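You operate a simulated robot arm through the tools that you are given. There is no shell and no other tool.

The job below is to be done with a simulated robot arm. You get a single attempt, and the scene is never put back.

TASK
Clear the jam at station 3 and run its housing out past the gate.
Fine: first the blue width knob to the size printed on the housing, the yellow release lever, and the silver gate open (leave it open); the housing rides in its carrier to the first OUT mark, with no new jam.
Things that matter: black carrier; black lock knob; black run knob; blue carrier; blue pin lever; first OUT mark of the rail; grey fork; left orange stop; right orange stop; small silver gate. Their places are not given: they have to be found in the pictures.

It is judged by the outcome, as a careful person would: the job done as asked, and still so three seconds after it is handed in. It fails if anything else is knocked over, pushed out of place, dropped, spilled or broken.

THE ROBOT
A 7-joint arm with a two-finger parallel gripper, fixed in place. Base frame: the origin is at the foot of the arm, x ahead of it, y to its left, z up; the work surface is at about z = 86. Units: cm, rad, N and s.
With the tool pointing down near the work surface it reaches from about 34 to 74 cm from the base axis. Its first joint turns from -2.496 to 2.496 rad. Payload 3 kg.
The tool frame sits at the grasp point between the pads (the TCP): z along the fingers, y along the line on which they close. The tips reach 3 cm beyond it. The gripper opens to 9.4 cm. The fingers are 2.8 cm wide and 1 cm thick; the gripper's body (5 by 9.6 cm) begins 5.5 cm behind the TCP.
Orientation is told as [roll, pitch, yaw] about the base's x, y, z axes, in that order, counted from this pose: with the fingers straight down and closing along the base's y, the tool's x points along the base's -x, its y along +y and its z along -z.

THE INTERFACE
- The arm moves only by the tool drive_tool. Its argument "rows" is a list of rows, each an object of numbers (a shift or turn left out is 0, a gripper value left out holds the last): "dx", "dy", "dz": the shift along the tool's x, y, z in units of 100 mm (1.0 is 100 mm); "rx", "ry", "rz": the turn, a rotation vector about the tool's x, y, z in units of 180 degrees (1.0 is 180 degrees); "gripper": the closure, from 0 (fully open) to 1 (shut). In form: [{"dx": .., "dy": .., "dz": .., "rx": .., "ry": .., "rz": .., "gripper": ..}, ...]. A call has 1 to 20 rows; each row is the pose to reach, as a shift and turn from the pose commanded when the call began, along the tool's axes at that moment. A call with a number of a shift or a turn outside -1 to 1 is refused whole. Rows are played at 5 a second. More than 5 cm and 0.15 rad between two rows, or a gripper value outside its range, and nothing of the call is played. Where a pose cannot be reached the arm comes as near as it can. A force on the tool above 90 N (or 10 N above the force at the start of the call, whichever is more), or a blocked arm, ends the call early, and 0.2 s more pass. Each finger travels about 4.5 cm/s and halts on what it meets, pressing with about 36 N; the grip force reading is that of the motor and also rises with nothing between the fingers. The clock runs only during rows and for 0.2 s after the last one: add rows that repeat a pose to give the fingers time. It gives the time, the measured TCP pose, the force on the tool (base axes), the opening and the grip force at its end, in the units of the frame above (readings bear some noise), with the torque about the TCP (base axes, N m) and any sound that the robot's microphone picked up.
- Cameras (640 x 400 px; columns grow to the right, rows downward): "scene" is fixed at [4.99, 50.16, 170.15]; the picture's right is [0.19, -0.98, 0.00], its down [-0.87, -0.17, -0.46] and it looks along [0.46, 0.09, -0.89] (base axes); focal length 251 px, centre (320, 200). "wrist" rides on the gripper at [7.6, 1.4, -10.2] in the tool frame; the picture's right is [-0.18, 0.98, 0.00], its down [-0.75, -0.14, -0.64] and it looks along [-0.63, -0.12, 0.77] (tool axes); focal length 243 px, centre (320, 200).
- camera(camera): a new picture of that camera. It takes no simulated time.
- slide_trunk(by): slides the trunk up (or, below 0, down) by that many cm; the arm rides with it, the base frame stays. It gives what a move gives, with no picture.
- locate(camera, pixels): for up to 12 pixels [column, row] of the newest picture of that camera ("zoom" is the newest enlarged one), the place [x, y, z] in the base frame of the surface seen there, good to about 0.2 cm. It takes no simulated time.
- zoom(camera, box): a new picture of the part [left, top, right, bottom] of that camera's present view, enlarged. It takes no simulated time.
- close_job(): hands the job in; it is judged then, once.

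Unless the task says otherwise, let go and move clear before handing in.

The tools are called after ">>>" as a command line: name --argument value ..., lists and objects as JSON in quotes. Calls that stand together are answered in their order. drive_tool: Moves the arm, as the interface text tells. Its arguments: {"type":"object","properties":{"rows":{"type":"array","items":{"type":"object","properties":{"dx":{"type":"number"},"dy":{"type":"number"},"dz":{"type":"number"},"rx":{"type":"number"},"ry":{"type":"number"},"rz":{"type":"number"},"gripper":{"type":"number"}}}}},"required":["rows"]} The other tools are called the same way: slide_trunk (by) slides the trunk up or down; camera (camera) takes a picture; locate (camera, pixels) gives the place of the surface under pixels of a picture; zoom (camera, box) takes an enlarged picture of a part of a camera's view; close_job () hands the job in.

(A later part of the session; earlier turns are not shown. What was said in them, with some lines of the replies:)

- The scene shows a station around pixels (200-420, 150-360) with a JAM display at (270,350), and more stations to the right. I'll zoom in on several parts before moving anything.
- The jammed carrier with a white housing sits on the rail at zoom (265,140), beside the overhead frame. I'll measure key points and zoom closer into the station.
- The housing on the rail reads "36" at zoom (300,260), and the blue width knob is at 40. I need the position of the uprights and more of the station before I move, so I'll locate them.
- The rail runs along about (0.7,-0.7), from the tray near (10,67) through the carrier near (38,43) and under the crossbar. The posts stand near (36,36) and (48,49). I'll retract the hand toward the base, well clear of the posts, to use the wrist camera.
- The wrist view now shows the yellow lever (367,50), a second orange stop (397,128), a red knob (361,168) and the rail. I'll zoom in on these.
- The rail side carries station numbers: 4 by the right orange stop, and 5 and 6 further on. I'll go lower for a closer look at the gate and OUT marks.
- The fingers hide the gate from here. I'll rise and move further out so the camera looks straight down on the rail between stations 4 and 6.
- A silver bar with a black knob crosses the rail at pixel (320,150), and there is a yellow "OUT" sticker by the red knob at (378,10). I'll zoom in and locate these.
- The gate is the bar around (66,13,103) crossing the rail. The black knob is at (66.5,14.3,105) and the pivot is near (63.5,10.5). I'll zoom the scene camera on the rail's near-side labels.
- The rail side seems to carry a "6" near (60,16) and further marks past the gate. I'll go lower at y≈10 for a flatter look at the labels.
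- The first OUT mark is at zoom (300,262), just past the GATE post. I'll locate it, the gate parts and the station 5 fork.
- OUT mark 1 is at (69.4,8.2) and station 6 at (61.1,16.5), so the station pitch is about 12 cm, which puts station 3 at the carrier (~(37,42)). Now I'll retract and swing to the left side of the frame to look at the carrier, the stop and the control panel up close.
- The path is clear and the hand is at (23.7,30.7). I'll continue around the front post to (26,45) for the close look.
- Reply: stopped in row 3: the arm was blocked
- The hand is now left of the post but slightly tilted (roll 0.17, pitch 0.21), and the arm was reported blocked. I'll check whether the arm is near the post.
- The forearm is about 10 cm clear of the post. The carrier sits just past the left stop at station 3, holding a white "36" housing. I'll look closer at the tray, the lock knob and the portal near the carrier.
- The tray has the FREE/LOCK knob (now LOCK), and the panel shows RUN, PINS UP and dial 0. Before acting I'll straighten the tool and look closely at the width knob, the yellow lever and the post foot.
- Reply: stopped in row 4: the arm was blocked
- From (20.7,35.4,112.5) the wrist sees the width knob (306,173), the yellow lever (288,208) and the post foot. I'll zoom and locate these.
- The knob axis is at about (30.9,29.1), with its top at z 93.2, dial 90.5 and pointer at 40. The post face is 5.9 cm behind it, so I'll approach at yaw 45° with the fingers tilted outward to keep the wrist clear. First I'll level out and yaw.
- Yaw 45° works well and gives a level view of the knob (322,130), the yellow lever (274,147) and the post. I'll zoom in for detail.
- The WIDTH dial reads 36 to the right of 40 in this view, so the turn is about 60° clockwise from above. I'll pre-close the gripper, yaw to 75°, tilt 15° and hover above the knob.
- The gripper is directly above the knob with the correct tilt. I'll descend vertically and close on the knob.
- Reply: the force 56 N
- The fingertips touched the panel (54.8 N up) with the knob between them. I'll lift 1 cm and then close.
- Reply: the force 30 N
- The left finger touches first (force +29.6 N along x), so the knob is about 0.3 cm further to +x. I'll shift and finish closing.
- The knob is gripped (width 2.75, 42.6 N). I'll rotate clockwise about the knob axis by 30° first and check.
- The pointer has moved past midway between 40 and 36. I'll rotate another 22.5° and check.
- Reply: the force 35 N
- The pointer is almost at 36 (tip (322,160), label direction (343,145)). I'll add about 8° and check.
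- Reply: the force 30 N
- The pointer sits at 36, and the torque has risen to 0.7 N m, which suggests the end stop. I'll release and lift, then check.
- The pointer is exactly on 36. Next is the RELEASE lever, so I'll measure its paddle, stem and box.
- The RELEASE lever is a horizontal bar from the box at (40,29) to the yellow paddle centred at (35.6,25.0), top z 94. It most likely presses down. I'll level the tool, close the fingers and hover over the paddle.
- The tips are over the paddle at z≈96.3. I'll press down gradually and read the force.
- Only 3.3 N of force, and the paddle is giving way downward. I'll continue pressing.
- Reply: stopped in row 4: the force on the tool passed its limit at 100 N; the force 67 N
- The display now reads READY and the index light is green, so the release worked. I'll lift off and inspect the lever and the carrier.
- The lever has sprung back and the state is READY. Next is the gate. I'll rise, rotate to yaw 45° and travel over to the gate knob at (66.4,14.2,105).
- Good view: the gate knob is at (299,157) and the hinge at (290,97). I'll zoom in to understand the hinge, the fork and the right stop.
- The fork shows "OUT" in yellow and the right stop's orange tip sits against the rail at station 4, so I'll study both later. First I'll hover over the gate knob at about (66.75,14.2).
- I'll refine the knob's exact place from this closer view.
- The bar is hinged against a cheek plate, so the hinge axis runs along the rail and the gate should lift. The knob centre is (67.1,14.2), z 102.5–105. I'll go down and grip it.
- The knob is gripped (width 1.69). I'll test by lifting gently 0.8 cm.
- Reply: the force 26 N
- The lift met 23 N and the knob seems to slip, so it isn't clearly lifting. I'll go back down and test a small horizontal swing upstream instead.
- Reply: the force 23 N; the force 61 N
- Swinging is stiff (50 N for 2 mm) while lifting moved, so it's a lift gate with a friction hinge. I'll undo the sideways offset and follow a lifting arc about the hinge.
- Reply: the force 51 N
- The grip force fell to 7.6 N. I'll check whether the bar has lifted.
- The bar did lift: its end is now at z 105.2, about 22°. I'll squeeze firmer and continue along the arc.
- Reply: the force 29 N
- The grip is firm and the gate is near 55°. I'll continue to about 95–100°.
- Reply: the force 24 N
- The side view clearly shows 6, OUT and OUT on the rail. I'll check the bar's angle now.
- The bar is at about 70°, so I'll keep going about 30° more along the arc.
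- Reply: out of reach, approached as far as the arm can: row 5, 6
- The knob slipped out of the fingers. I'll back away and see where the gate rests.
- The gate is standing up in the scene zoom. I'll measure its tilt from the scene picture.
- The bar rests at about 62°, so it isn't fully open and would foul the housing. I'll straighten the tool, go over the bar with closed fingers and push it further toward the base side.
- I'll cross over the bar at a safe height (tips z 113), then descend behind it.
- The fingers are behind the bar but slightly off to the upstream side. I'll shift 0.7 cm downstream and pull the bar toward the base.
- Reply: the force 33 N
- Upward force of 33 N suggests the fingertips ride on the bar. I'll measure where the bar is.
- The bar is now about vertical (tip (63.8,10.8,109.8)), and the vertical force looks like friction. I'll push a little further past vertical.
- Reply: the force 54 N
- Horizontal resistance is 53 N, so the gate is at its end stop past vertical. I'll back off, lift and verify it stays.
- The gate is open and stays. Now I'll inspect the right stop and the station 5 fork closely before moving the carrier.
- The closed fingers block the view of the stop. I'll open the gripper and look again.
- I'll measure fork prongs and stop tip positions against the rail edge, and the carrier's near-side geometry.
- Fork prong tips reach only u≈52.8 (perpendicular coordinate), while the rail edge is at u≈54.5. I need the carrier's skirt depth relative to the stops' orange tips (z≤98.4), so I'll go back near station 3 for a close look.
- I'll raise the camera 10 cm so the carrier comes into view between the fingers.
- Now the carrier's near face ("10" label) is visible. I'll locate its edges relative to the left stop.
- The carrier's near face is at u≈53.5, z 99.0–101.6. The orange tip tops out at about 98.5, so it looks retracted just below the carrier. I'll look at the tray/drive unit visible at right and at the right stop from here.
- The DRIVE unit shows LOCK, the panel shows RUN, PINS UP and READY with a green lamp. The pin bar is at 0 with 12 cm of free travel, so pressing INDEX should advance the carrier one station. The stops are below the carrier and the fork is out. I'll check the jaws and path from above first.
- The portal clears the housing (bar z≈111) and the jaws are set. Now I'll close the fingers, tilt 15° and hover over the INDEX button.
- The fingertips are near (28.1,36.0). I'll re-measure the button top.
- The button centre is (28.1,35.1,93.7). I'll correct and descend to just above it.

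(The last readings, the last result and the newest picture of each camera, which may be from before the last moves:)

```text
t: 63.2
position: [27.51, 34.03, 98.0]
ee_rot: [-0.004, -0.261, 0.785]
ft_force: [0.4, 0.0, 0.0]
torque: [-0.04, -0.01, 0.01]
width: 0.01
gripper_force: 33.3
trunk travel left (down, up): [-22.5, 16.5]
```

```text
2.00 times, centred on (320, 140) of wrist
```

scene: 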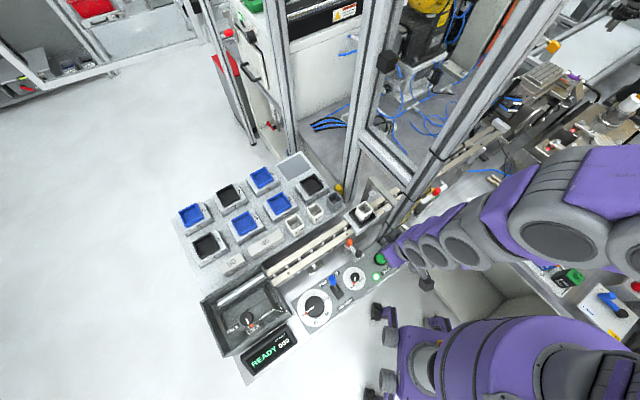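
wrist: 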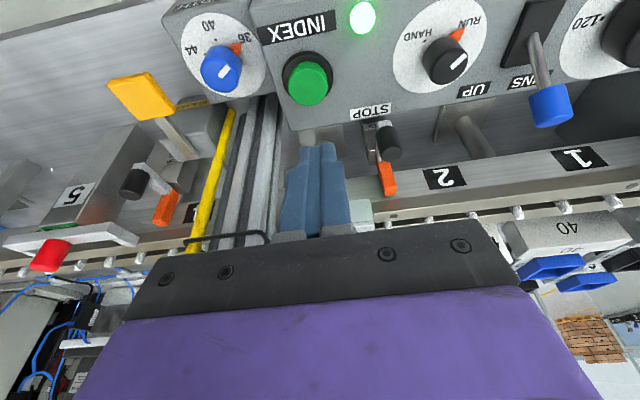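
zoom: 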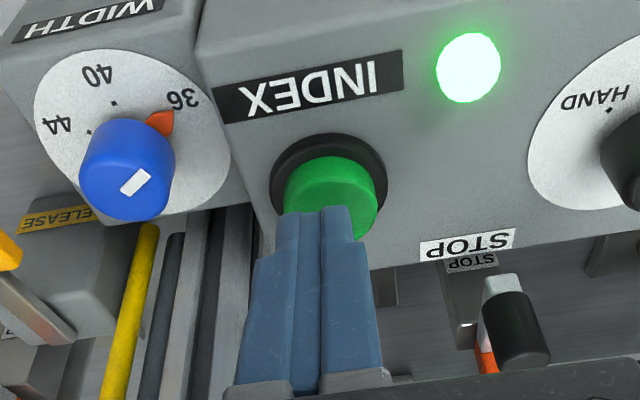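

The fingertips are over the button. I'll press down gently.

>>> drive_tool --rows '[{"dx": 0.02, "dz": 0.075}, {"dx": 0.031, "dz": 0.116}, {"dx": 0.041, "dz": 0.155}]'

>>> camera --camera "scene"

>>> zoom --camera "scene" --box '[190, 180, 400, 370]'

```text
t: 64.0
position: [27.38, 34.12, 96.49]
ee_rot: [-0.005, -0.261, 0.788]
ft_force: [-0.2, 0.6, 3.4]
torque: [0.05, 0.05, 0.01]
width: 0.0
gripper_force: 32.9
trunk travel left (down, up): [-22.5, 16.5]
heard: click
```

```text
taken
```

scene: 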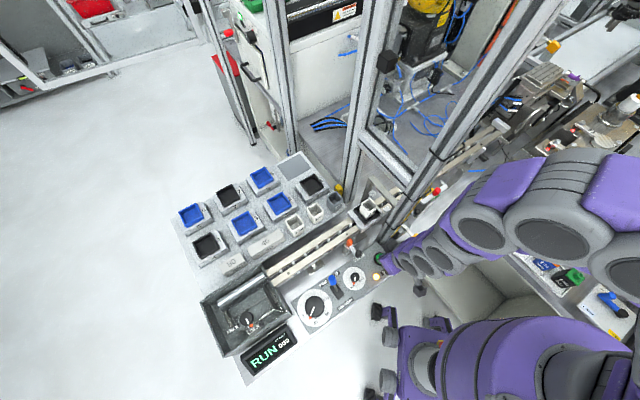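

```text
2.11 times, centred on (295, 275) of scene
```

zoom: 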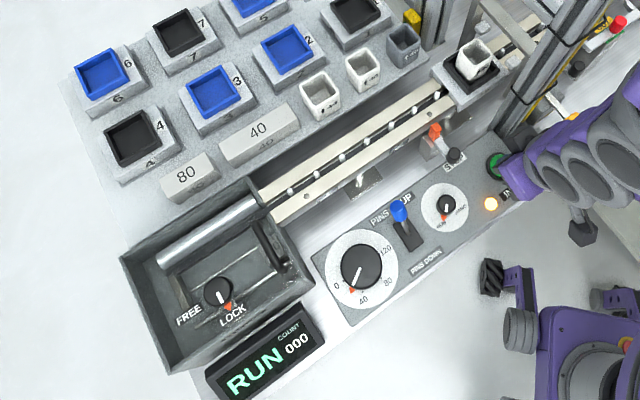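

A click, the display reads RUN, and the carrier and dial are moving. I'll lift off the button and let the cycle progress, watching.

>>> drive_tool --rows '[{"dx": -0.05, "dz": -0.193}, {"dx": -0.05, "dz": -0.193}]'

>>> zoom --camera "scene" --box '[190, 170, 410, 370]'

>>> drive_tool --rows '[{}, {}, {}, {}, {}]'

>>> zoom --camera "scene" --box '[190, 170, 410, 370]'

>>> zoom --camera "scene" --box '[340, 170, 440, 240]'

```text
t: 64.6
position: [27.41, 34.03, 98.41]
ee_rot: [-0.004, -0.259, 0.787]
ft_force: [-0.7, 0.1, 0.1]
torque: [0.0, 0.01, -0.05]
width: 0.0
gripper_force: 32.8
trunk travel left (down, up): [-22.5, 16.5]
```

```text
2.00 times, centred on (300, 270) of scene
```

zoom: 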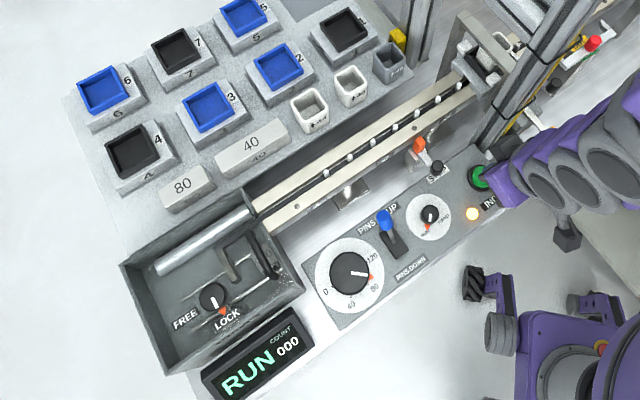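

```text
t: 65.8
position: [27.41, 34.07, 98.39]
ee_rot: [-0.006, -0.262, 0.789]
ft_force: [0.1, 0.3, -0.5]
torque: [0.01, 0.01, -0.03]
width: 0.02
gripper_force: 33.4
trunk travel left (down, up): [-22.5, 16.5]
```

```text
2.00 times, centred on (300, 270) of scene
```

zoom: 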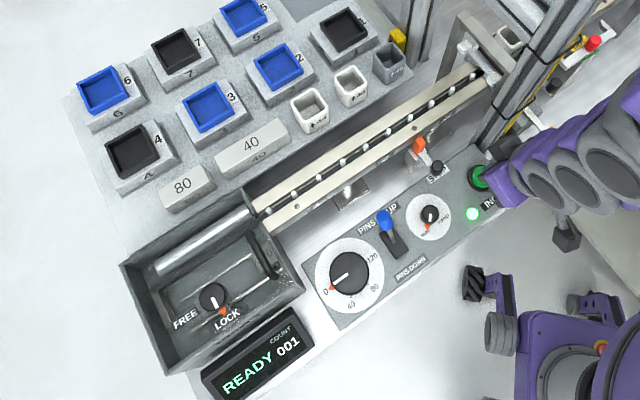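

```text
5.71 times, centred on (390, 205) of scene
```

zoom: 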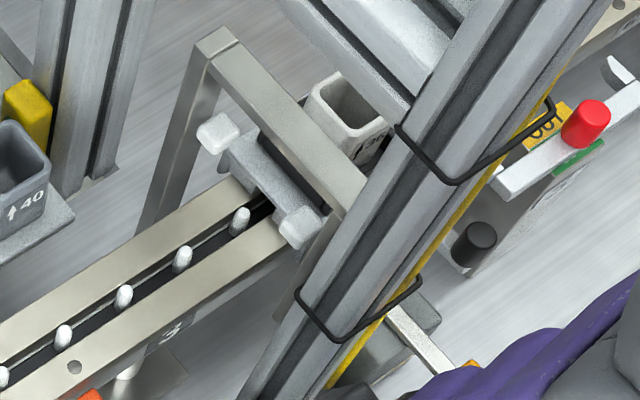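

READY, COUNT 001, and the carrier is at station 4 with its housing upright. Before the next index I'll check the clearance of the right stop against the carrier.

>>> camera --camera "wrist"

>>> zoom --camera "wrist" --box '[60, 80, 300, 240]'

>>> zoom --camera "scene" --box '[385, 170, 435, 215]'

```text
taken
```

wrist: 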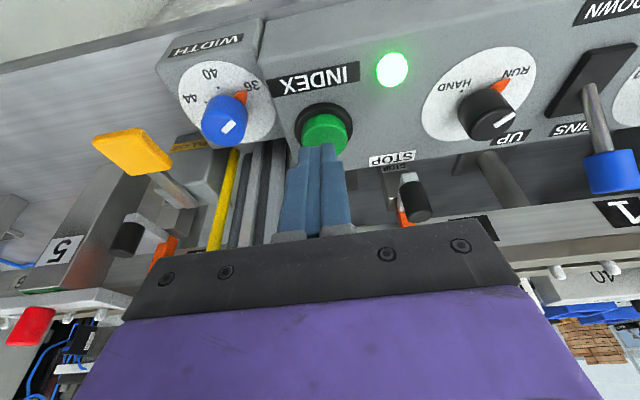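

```text
2.50 times, centred on (180, 160) of wrist
```

zoom: 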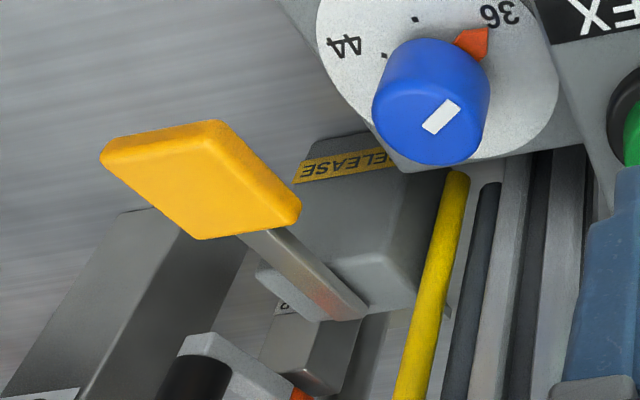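

```text
8.89 times, centred on (410, 192) of scene
```

zoom: 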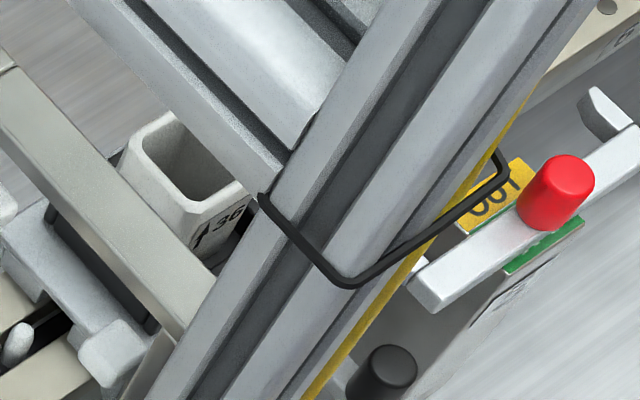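

I'll move back and right for a direct look at the right stop with the carrier at station 4.

>>> drive_tool --rows '[{"dx": 0.0, "dz": -0.4}, {"dx": 0.1, "dz": -0.8}, {"dx": 0.2, "dz": -1.0}]'

>>> drive_tool --rows '[{"dy": -0.35, "ry": 0.0417, "gripper": 0.5}, {"dy": -0.7, "ry": 0.0833, "gripper": 0.0}, {"dy": -1.0, "ry": 0.0833, "gripper": 0.0}]'

>>> drive_tool --rows '[{"dy": -0.35, "dx": -0.1, "gripper": 0.0}, {"dy": -0.7, "dx": -0.2, "gripper": 0.0}, {"dy": -0.9, "dx": -0.3, "dz": -0.2, "gripper": 0.0}, {"dy": -0.9, "dx": -0.3, "dz": -0.2, "gripper": 0.0}]'

>>> camera --camera "wrist"

>>> zoom --camera "wrist" --box '[240, 100, 420, 240]'

```text
t: 66.6
position: [24.55, 31.64, 107.85]
ee_rot: [-0.005, -0.257, 0.787]
ft_force: [0.1, -0.9, -0.2]
torque: [0.02, 0.02, -0.01]
width: 0.02
gripper_force: 32.7
out of reach, approached as far as the arm can: row 3
trunk travel left (down, up): [-22.5, 16.5]
```

```text
t: 67.4
position: [31.82, 24.61, 107.81]
ee_rot: [-0.004, 0.0, 0.787]
ft_force: [0.1, 0.1, -0.3]
torque: [-0.01, -0.01, 0.02]
width: 6.7
gripper_force: 0.0
trunk travel left (down, up): [-22.5, 16.5]
```

```text
t: 68.4
position: [40.42, 20.45, 109.87]
ee_rot: [-0.006, -0.001, 0.785]
ft_force: [0.4, 0.0, 0.2]
torque: [-0.02, -0.03, 0.04]
width: 9.4
gripper_force: 0.1
trunk travel left (down, up): [-22.5, 16.5]
```

```text
taken
```

wrist: 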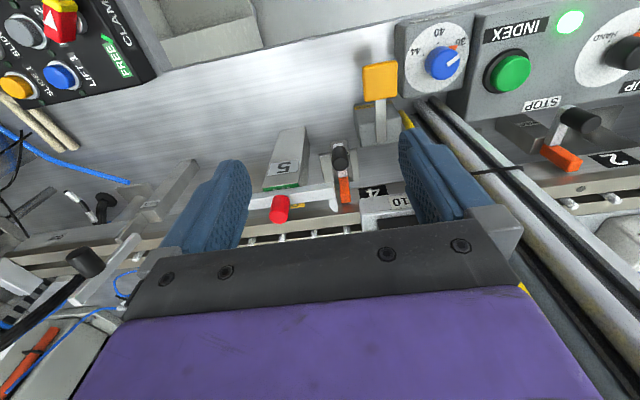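

```text
2.86 times, centred on (330, 170) of wrist
```

zoom: 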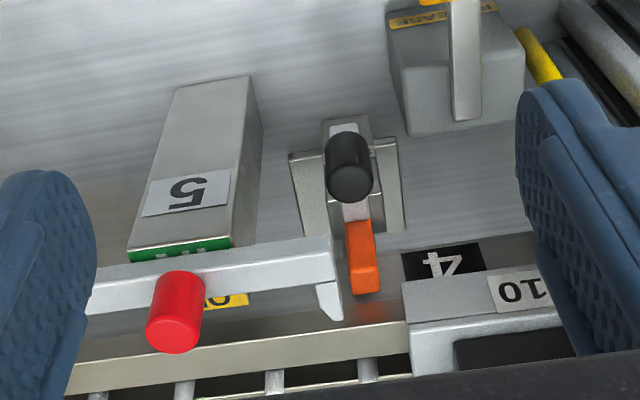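

The carrier front edge is just upstream of the stop. I'll measure heights precisely.

>>> locate --camera "zoom" --pixels '[[365, 285], [365, 270], [358, 240], [372, 290], [404, 290], [406, 305], [410, 320], [440, 285], [440, 300], [470, 280], [332, 315], [360, 292]]'

>>> zoom --camera "wrist" --box '[320, 170, 400, 240]'

```text
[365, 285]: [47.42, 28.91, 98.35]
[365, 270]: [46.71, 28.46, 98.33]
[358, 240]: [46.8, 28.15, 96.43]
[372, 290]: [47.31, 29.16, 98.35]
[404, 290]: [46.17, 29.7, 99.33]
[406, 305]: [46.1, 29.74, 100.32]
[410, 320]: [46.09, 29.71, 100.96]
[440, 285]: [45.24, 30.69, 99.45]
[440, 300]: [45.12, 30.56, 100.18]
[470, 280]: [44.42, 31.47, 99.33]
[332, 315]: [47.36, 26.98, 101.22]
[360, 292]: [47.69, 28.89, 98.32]
```

```text
5.71 times, centred on (360, 205) of wrist
```

zoom: 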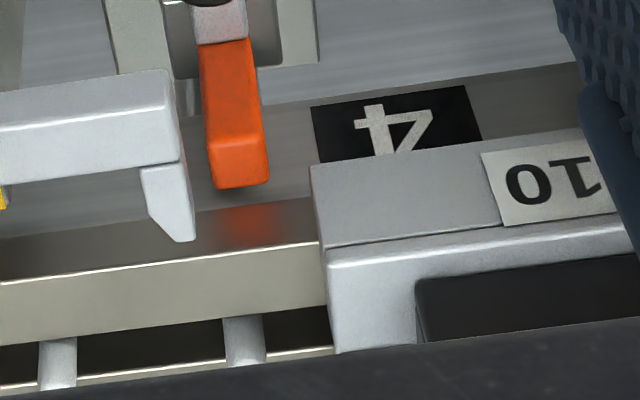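

The stop's top face is at z 98.35 and the carrier skirt bottom is at about 99.2, so they clear. The fork prongs are 1 cm off. I'll return to the INDEX button.

>>> drive_tool --rows '[{"dx": 0.12, "dy": 0.33, "dz": 0.1, "gripper": 0.5}, {"dx": 0.24, "dy": 0.66, "dz": 0.2, "gripper": 1.0}, {"dx": 0.33, "dy": 0.95, "dz": 0.2, "gripper": 1.0}]'

>>> drive_tool --rows '[{"dy": 0.33, "ry": -0.0417}, {"dy": 0.66, "ry": -0.0833}, {"dy": 0.93, "ry": -0.0833}, {"dy": 0.93, "ry": -0.0833}]'

```text
t: 69.2
position: [31.16, 24.91, 107.9]
ee_rot: [-0.007, 0.001, 0.785]
ft_force: [-0.6, 1.0, 0.8]
torque: [0.02, -0.01, 0.01]
width: 2.48
gripper_force: 0.1
trunk travel left (down, up): [-22.5, 16.5]
```

```text
t: 70.2
position: [24.74, 31.8, 107.78]
ee_rot: [-0.004, -0.256, 0.788]
ft_force: [0.3, -0.2, -0.7]
torque: [0.04, 0.06, -0.05]
width: 0.02
gripper_force: 32.9
out of reach, approached as far as the arm can: row 2
trunk travel left (down, up): [-22.5, 16.5]
```

>>> drive_tool --rows '[{"dx": -0.03, "dy": -0.01, "dz": 0.33}, {"dx": -0.06, "dy": -0.02, "dz": 0.66}, {"dx": -0.095, "dy": -0.032, "dz": 0.95}]'

>>> zoom --camera "wrist" --box '[220, 40, 420, 240]'

```text
t: 71.0
position: [27.51, 33.83, 98.69]
ee_rot: [-0.004, -0.259, 0.787]
ft_force: [0.6, -0.2, 0.4]
torque: [0.01, 0.02, 0.01]
width: 0.02
gripper_force: 33.1
trunk travel left (down, up): [-22.5, 16.5]
```

```text
2.00 times, centred on (320, 140) of wrist
```

zoom: 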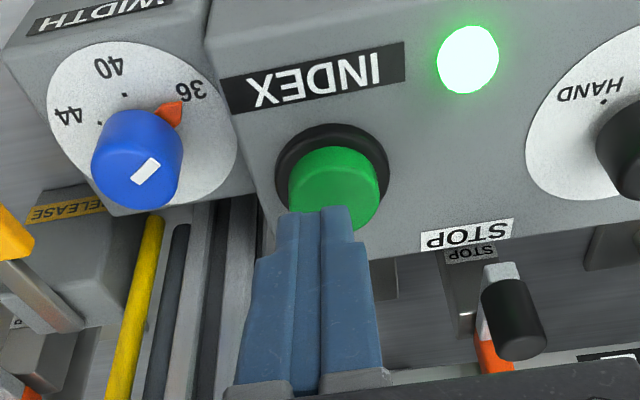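

In position again. I'll press INDEX once, retract and wait out the cycle.

>>> drive_tool --rows '[{"dx": 0.028, "dz": 0.106}, {"dx": 0.047, "dz": 0.175}, {"dx": 0.057, "dz": 0.214}, {"dx": 0.0, "dz": 0.0}, {"dx": 0.0, "dz": 0.0}]'

>>> zoom --camera "scene" --box '[230, 170, 450, 370]'

>>> drive_tool --rows '[{}, {}, {}, {}, {}, {}]'

>>> zoom --camera "scene" --box '[230, 170, 450, 370]'

>>> zoom --camera "scene" --box '[390, 110, 510, 210]'

```text
t: 72.2
position: [27.42, 33.52, 98.71]
ee_rot: [-0.004, -0.26, 0.788]
ft_force: [-0.2, -0.6, 0.8]
torque: [-0.02, 0.0, -0.03]
width: 0.02
gripper_force: 32.9
trunk travel left (down, up): [-22.5, 16.5]
```

```text
2.00 times, centred on (340, 270) of scene
```

zoom: 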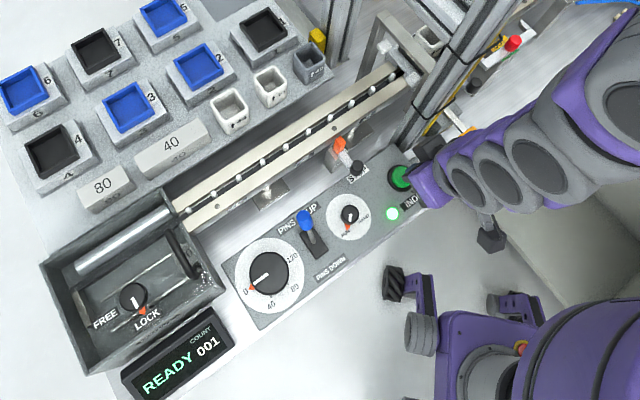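

```text
t: 73.6
position: [27.39, 33.77, 98.68]
ee_rot: [-0.006, -0.26, 0.788]
ft_force: [0.2, 1.2, 0.5]
torque: [0.02, 0.0, -0.01]
width: 0.04
gripper_force: 33.1
trunk travel left (down, up): [-22.5, 16.5]
```

```text
2.00 times, centred on (340, 270) of scene
```

zoom: 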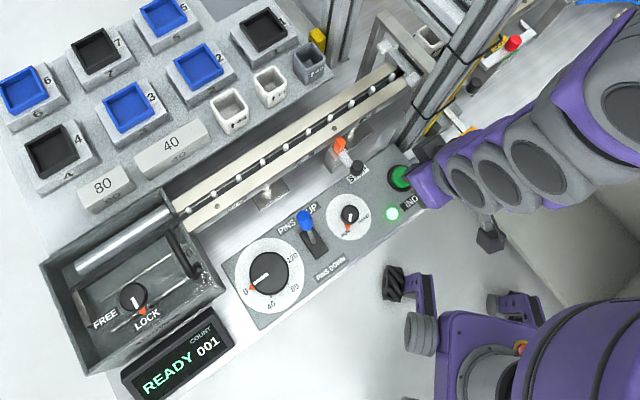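

```text
4.00 times, centred on (450, 160) of scene
```

zoom: 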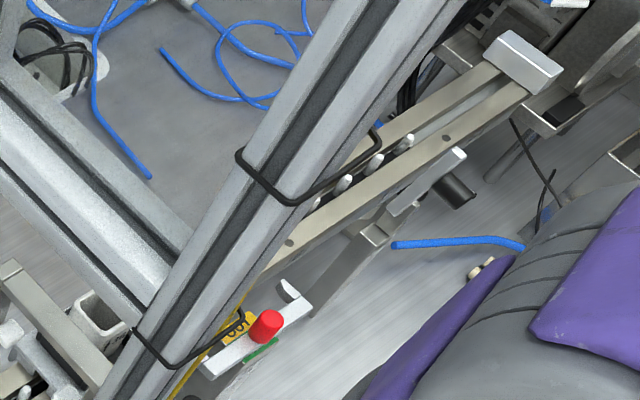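

No click this time, so the press was too brief. I'll press a bit deeper and hold two rows.

>>> drive_tool --rows '[{"dx": 0.028, "dz": 0.106}, {"dx": 0.047, "dz": 0.175}, {"dx": 0.06, "dz": 0.224}, {"dx": 0.06, "dz": 0.224}]'

>>> drive_tool --rows '[{"dx": -0.06, "dz": -0.224}, {"dx": -0.06, "dz": -0.224}]'

>>> zoom --camera "scene" --box '[230, 170, 450, 370]'

>>> drive_tool --rows '[{}, {}, {}, {}, {}, {}, {}]'

>>> zoom --camera "scene" --box '[230, 170, 450, 370]'

>>> zoom --camera "scene" --box '[390, 110, 510, 210]'

```text
t: 74.6
position: [27.45, 33.65, 96.48]
ee_rot: [-0.005, -0.26, 0.787]
ft_force: [-0.7, -1.2, 2.2]
torque: [-0.02, 0.05, 0.01]
width: 0.0
gripper_force: 32.9
trunk travel left (down, up): [-22.5, 16.5]
```

```text
t: 75.2
position: [27.4, 33.61, 98.81]
ee_rot: [-0.003, -0.26, 0.787]
ft_force: [-0.2, 0.5, -0.9]
torque: [0.01, 0.04, -0.03]
width: 0.0
gripper_force: 33.4
trunk travel left (down, up): [-22.5, 16.5]
```

```text
2.00 times, centred on (340, 270) of scene
```

zoom: 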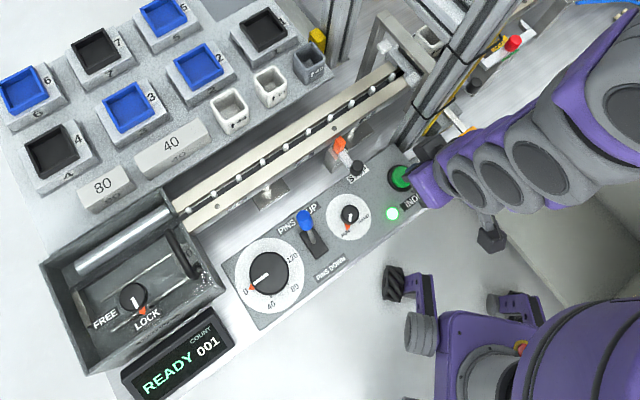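

```text
t: 76.8
position: [27.39, 33.55, 98.74]
ee_rot: [-0.004, -0.263, 0.786]
ft_force: [0.2, -1.1, 0.2]
torque: [0.01, 0.04, 0.04]
width: 0.0
gripper_force: 32.9
trunk travel left (down, up): [-22.5, 16.5]
```

```text
2.00 times, centred on (340, 270) of scene
```

zoom: 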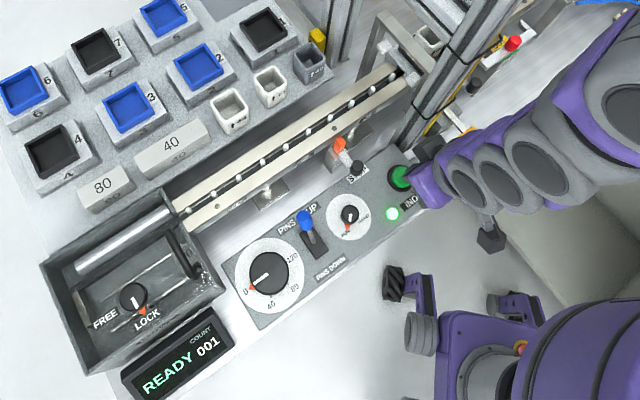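

```text
4.00 times, centred on (450, 160) of scene
```

zoom: 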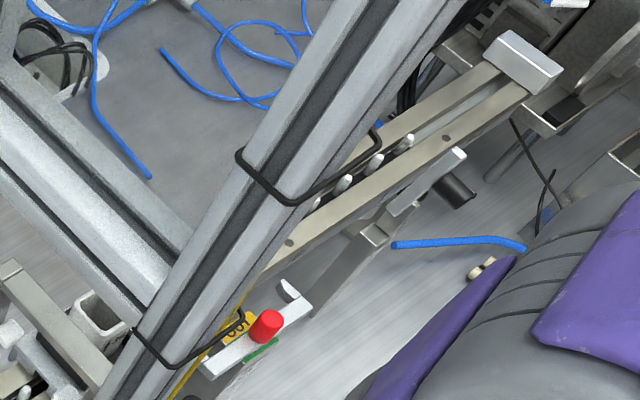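

Only 2.2 N and no click. The contact drifted a few millimetres, so I'll re-centre and press deeper.

>>> drive_tool --rows '[{"dx": -0.01, "dy": 0.04, "dz": 0.1}, {"dx": 0.018, "dy": 0.04, "dz": 0.22}, {"dx": 0.03, "dy": 0.04, "dz": 0.265}, {"dx": 0.0365, "dy": 0.04, "dz": 0.29}]'

>>> zoom --camera "scene" --box '[230, 170, 450, 370]'

```text
t: 77.8
position: [27.32, 34.22, 96.1]
ee_rot: [-0.003, -0.265, 0.788]
ft_force: [0.3, 0.8, 18.2]
torque: [0.05, 0.05, 0.06]
width: 0.0
gripper_force: 33.1
trunk travel left (down, up): [-22.5, 16.5]
heard: click
```

```text
2.00 times, centred on (340, 270) of scene
```

zoom: 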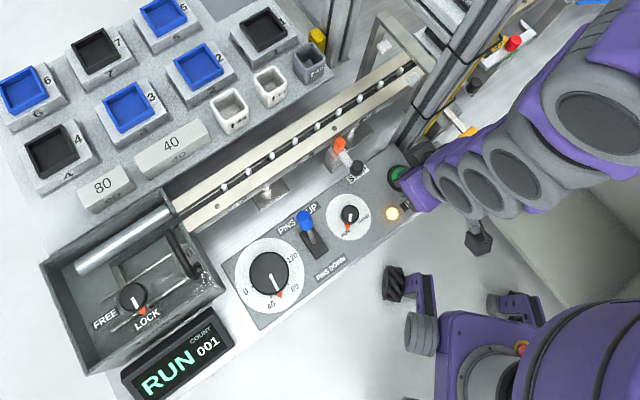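

Click heard; it is running. I'll release and wait for the cycle to end.

>>> drive_tool --rows '[{"dx": -0.07, "dz": -0.26}, {"dx": -0.07, "dz": -0.26}, {"dx": -0.07, "dz": -0.26}, {"dx": -0.07, "dz": -0.26}, {"dx": -0.07, "dz": -0.26}, {"dx": -0.07, "dz": -0.26}, {"dx": -0.07, "dz": -0.26}, {"dx": -0.07, "dz": -0.26}, {"dx": -0.07, "dz": -0.26}, {"dx": -0.07, "dz": -0.26}]'

>>> zoom --camera "scene" --box '[230, 170, 450, 370]'

>>> zoom --camera "scene" --box '[390, 110, 510, 210]'

```text
t: 80.0
position: [27.37, 34.1, 98.56]
ee_rot: [-0.004, -0.261, 0.788]
ft_force: [-0.2, -0.1, -0.3]
torque: [0.02, 0.0, 0.01]
width: 0.03
gripper_force: 33.0
trunk travel left (down, up): [-22.5, 16.5]
```

```text
2.00 times, centred on (340, 270) of scene
```

zoom: 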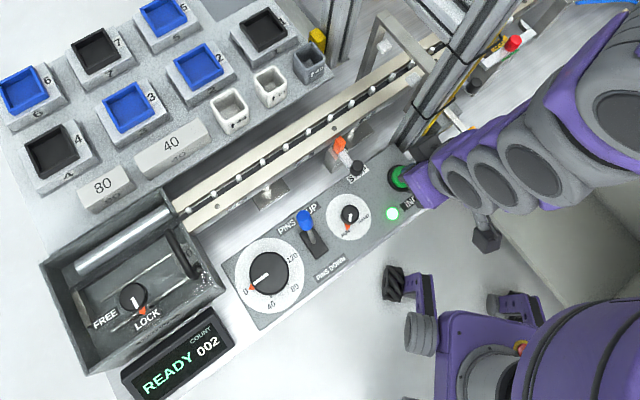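

```text
4.00 times, centred on (450, 160) of scene
```

zoom: 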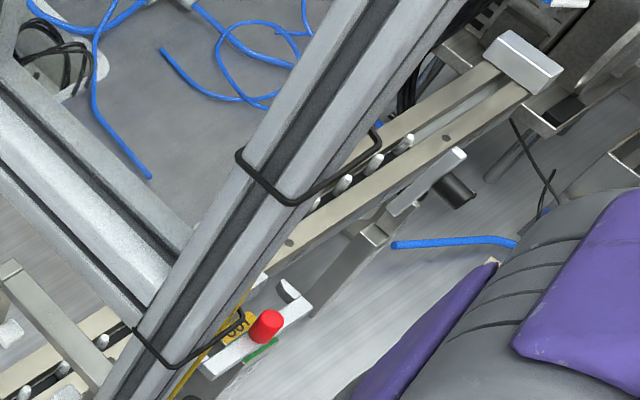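

COUNT 002, READY, no jam; the carrier is at station 5, hidden behind the post. I'll press INDEX again with the same stroke.

>>> drive_tool --rows '[{"dx": 0.025, "dz": 0.1}, {"dx": 0.05, "dz": 0.19}, {"dx": 0.063, "dz": 0.235}, {"dx": 0.07, "dz": 0.262}]'

>>> drive_tool --rows '[{"dx": -0.07, "dz": -0.262}, {"dx": -0.07, "dz": -0.262}, {"dx": -0.07, "dz": -0.262}, {"dx": -0.07, "dz": -0.262}, {"dx": -0.07, "dz": -0.262}, {"dx": -0.07, "dz": -0.262}, {"dx": -0.07, "dz": -0.262}, {"dx": -0.07, "dz": -0.262}, {"dx": -0.07, "dz": -0.262}, {"dx": -0.07, "dz": -0.262}]'

>>> zoom --camera "scene" --box '[230, 170, 450, 370]'

>>> zoom --camera "scene" --box '[390, 90, 530, 210]'

```text
t: 81.0
position: [27.32, 34.26, 95.95]
ee_rot: [-0.003, -0.266, 0.786]
ft_force: [2.5, 1.3, 17.8]
torque: [0.01, -0.03, 0.02]
width: 0.0
gripper_force: 32.6
trunk travel left (down, up): [-22.5, 16.5]
heard: click
```

```text
t: 83.2
position: [27.3, 34.22, 98.62]
ee_rot: [-0.004, -0.261, 0.788]
ft_force: [0.4, -0.5, -0.1]
torque: [0.0, 0.0, 0.01]
width: 0.01
gripper_force: 33.0
trunk travel left (down, up): [-22.5, 16.5]
```

```text
2.00 times, centred on (340, 270) of scene
```

zoom: 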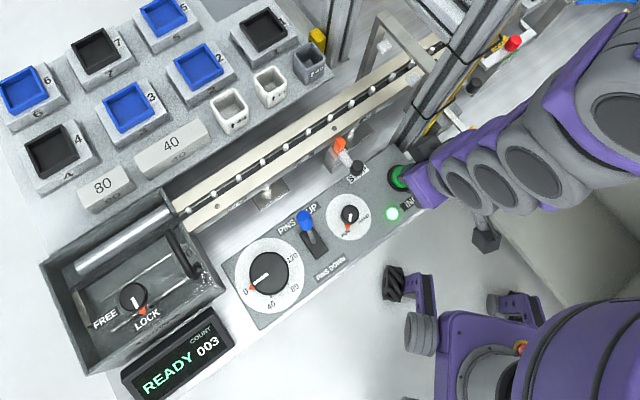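

```text
3.33 times, centred on (460, 150) of scene
```

zoom: 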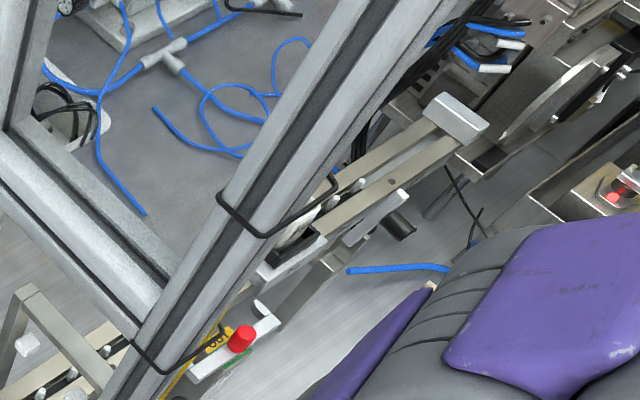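

COUNT 003, READY; the carrier is at station 6 just before the gate. I'll check clearance with the open gate before the last index.

>>> zoom --camera "scene" --box '[450, 125, 510, 175]'

>>> locate --camera "zoom" --pixels '[[340, 230], [400, 150], [470, 80], [300, 200], [260, 180], [280, 240], [310, 235], [440, 100]]'

```text
8.00 times, centred on (480, 150) of scene
```

zoom: 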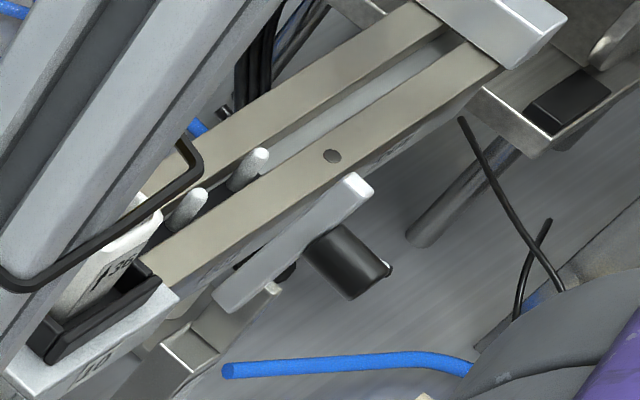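

```text
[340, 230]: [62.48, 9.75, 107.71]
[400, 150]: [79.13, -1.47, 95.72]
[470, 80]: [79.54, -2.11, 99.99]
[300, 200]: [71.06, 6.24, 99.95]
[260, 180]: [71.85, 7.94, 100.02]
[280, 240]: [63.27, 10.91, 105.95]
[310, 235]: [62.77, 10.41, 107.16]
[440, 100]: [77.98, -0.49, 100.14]
```

The gate bar stands at u≈52.4, and the carrier's near face is at 53.6, so it clears. I'll press INDEX one last time to reach the first OUT mark.

>>> drive_tool --rows '[{"dx": 0.025, "dz": 0.1}, {"dx": 0.05, "dz": 0.19}, {"dx": 0.063, "dz": 0.235}, {"dx": 0.07, "dz": 0.262}]'

>>> drive_tool --rows '[{"dx": -0.07, "dz": -0.262}, {"dx": -0.07, "dz": -0.262}, {"dx": -0.07, "dz": -0.262}, {"dx": -0.07, "dz": -0.262}, {"dx": -0.07, "dz": -0.262}, {"dx": -0.07, "dz": -0.262}, {"dx": -0.07, "dz": -0.262}, {"dx": -0.07, "dz": -0.262}, {"dx": -0.07, "dz": -0.262}, {"dx": -0.07, "dz": -0.262}]'

>>> zoom --camera "scene" --box '[230, 170, 450, 370]'

>>> zoom --camera "scene" --box '[430, 80, 550, 180]'

```text
t: 84.2
position: [27.19, 34.3, 95.92]
ee_rot: [-0.006, -0.266, 0.787]
ft_force: [-1.7, 2.8, 18.8]
torque: [0.06, 0.06, -0.03]
width: 0.0
gripper_force: 32.6
trunk travel left (down, up): [-22.5, 16.5]
heard: click
```

```text
t: 86.4
position: [27.3, 34.2, 98.65]
ee_rot: [-0.005, -0.262, 0.787]
ft_force: [0.4, 0.6, -0.3]
torque: [0.01, 0.05, 0.0]
width: 0.0
gripper_force: 32.9
trunk travel left (down, up): [-22.5, 16.5]
```

```text
2.00 times, centred on (340, 270) of scene
```

zoom: 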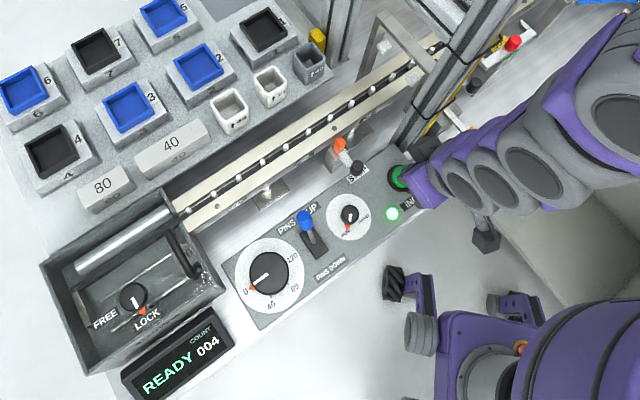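

```text
4.00 times, centred on (490, 130) of scene
```

zoom: 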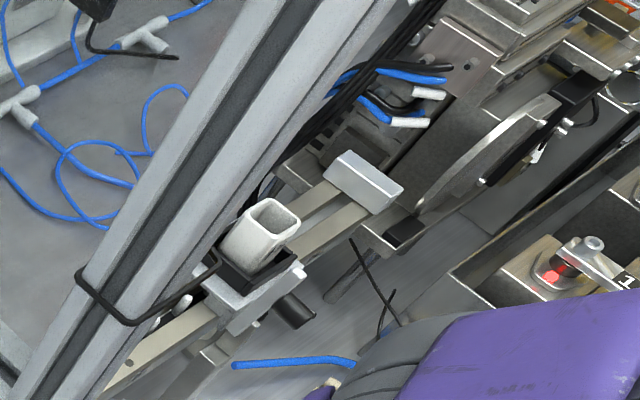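

COUNT 004, READY; the carrier is past the gate. I'll move the arm clear and verify its position against the OUT mark.

>>> drive_tool --rows '[{"dz": -0.4}, {"dx": 0.1, "dz": -0.8}, {"dx": 0.15, "dz": -0.95}]'

>>> drive_tool --rows '[{"dy": -0.35, "dz": -0.2}, {"dy": -0.7, "dz": -0.4}, {"dy": -1.0, "dz": -0.6}]'

>>> zoom --camera "scene" --box '[460, 100, 530, 160]'

>>> locate --camera "zoom" --pixels '[[260, 300], [180, 320], [330, 250], [215, 350], [310, 290], [250, 160], [300, 200], [240, 330], [350, 300], [290, 330]]'

>>> camera --camera "scene"

```text
t: 87.2
position: [24.71, 31.83, 107.54]
ee_rot: [-0.005, -0.255, 0.787]
ft_force: [0.6, -0.2, 1.2]
torque: [0.05, 0.04, -0.01]
width: 0.02
gripper_force: 33.2
out of reach, approached as far as the arm can: row 3
trunk travel left (down, up): [-22.5, 16.5]
```

```text
t: 88.0
position: [31.4, 23.67, 113.72]
ee_rot: [-0.003, -0.26, 0.785]
ft_force: [-0.2, 0.3, 0.0]
torque: [0.01, -0.03, 0.01]
width: 0.0
gripper_force: 33.5
out of reach, approached as far as the arm can: row 1, 2, 3
trunk travel left (down, up): [-22.5, 16.5]
```

```text
6.67 times, centred on (495, 130) of scene
```

zoom: 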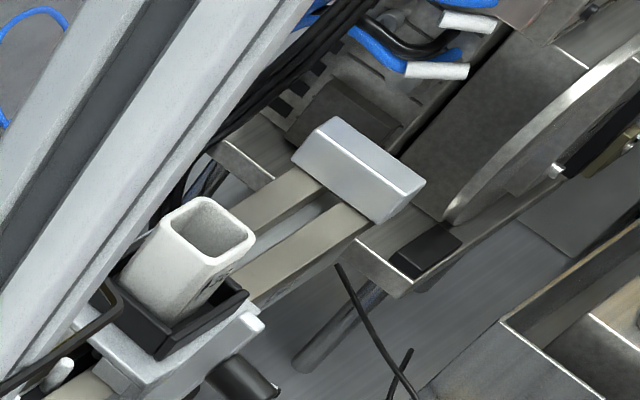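

```text
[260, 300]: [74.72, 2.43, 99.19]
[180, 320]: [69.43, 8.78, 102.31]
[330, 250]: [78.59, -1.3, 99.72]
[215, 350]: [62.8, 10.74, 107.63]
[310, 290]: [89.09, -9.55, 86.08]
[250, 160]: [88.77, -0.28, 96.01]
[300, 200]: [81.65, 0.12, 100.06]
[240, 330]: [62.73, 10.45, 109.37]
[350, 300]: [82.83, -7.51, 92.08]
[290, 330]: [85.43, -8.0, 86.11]
```

```text
taken
```

scene: 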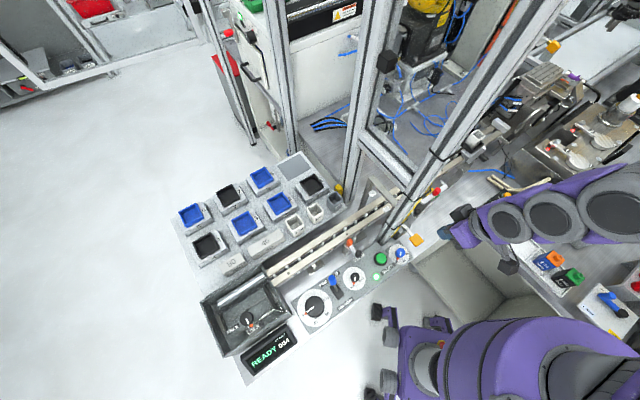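

The display is READY/004. I'll take a wrist view from the gate side to confirm the carrier is at the OUT mark, the housing is seated and the gate is open.

>>> drive_tool --rows '[{"dy": -0.3, "dx": -0.05, "dz": -0.15, "ry": 0.0417, "gripper": 0.5}, {"dy": -0.6, "dx": -0.1, "dz": -0.3, "ry": 0.0833, "gripper": 0.0}, {"dy": -0.95, "dx": -0.1, "dz": -0.5, "ry": 0.0833, "gripper": 0.0}]'

>>> drive_tool --rows '[{"dy": -0.33, "gripper": 0.0}, {"dy": -0.66, "gripper": 0.0}, {"dy": -0.99, "gripper": 0.0}]'

>>> drive_tool --rows '[{"dy": -0.33, "gripper": 0.0}, {"dy": -0.6, "gripper": 0.0}, {"dy": -0.9, "gripper": 0.0}]'

>>> camera --camera "wrist"

>>> zoom --camera "wrist" --box '[230, 110, 420, 240]'

```text
t: 88.8
position: [37.72, 16.72, 118.62]
ee_rot: [-0.002, 0.0, 0.785]
ft_force: [-0.1, -0.3, 0.2]
torque: [-0.02, 0.03, 0.0]
width: 6.7
gripper_force: 0.0
trunk travel left (down, up): [-22.5, 16.5]
```

```text
t: 89.6
position: [44.72, 9.9, 118.82]
ee_rot: [0.0, -0.001, 0.786]
ft_force: [0.5, -0.6, -0.6]
torque: [-0.01, 0.02, -0.03]
width: 9.41
gripper_force: 0.1
trunk travel left (down, up): [-22.5, 16.5]
```

```text
t: 90.4
position: [51.21, 3.55, 118.77]
ee_rot: [-0.001, 0.001, 0.788]
ft_force: [-0.7, 1.4, -0.1]
torque: [-0.01, -0.01, -0.01]
width: 9.42
gripper_force: 0.0
trunk travel left (down, up): [-22.5, 16.5]
```

```text
taken
```

wrist: 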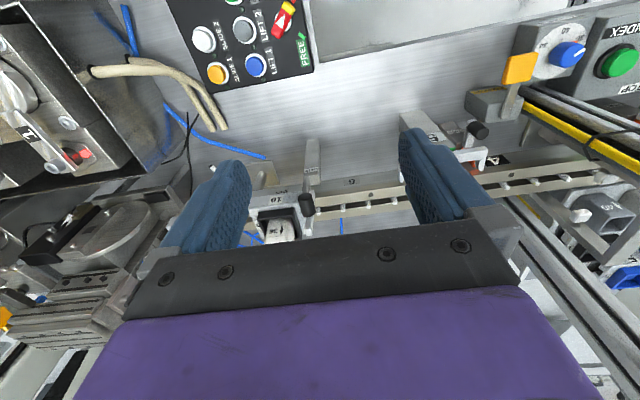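

```text
3.08 times, centred on (325, 175) of wrist
```

zoom: 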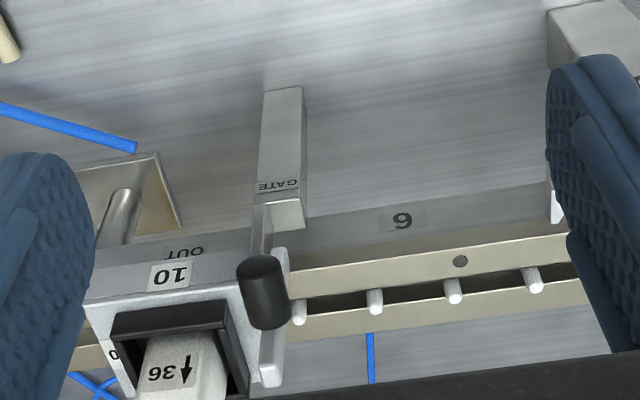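

The carrier "10" with housing 36 sits right under the OUT mark and the gate is upright. I'll do a quick numeric check.

>>> locate --camera "zoom" --pixels '[[170, 275], [185, 253], [88, 300], [240, 278], [272, 310], [270, 375], [278, 260], [265, 270], [180, 375]]'

>>> zoom --camera "scene" --box '[190, 140, 420, 370]'

>>> zoom --camera "scene" --box '[440, 90, 530, 180]'

```text
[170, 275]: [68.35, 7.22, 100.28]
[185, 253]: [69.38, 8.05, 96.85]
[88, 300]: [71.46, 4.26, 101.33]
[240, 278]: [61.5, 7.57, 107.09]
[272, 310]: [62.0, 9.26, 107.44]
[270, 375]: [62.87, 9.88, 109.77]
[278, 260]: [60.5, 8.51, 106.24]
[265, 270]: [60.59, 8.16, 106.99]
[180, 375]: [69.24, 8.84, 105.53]
```

```text
1.74 times, centred on (305, 255) of scene
```

zoom: 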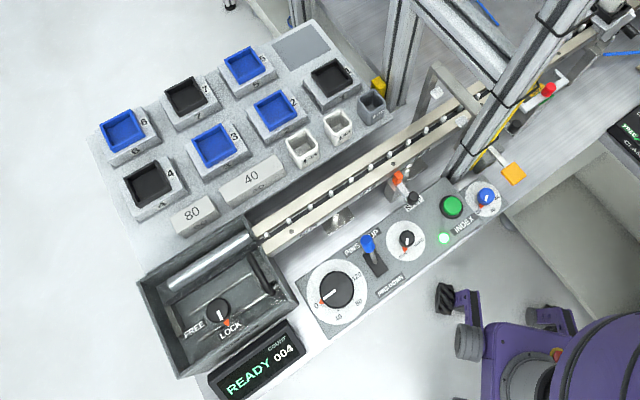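

```text
4.44 times, centred on (485, 135) of scene
```

zoom: 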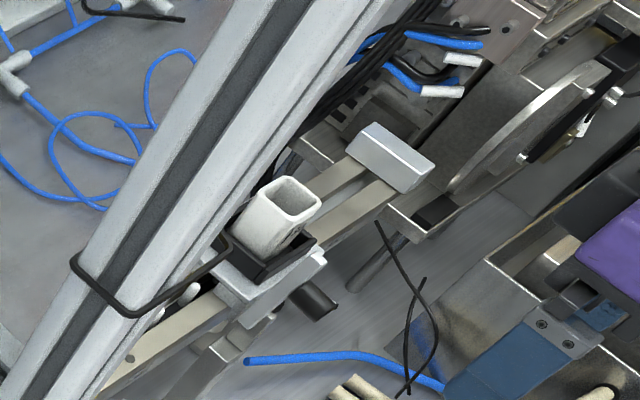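

The carrier's label is at (68.4,7.2), in line with the first OUT mark at (69.4,8.1). The display reads READY 004, the housing is upright and the gate stays open with the arm clear, so I'm handing the job in.

>>> close_job

```text
The job is handed in.
```

The jam at station 3 is cleared. The housing is now at the first OUT mark, past the open gate, and the job is handed in.

- **Width knob:** turned from 40 to 36, the size printed on the housing.
- **Release lever:** pressed once. The display went from JAM to READY and the lever sprang back.
- **Gate:** lifted to its end stop just past vertical, and left open. My grip slipped off its knob partway up, so I pushed it the rest of the way from behind.
- **Run out:** four presses of INDEX took the carrier from station 3 to the first OUT mark. The carrier's centre is within about 0.2 cm of the mark along the rail.

At hand-in the display read READY 004 with no new jam, and the housing was upright in its black carrier. I left the run knob, lock knob, pin lever, stops and fork as they were. In the last pictures nothing else looked moved, and the arm was clear.
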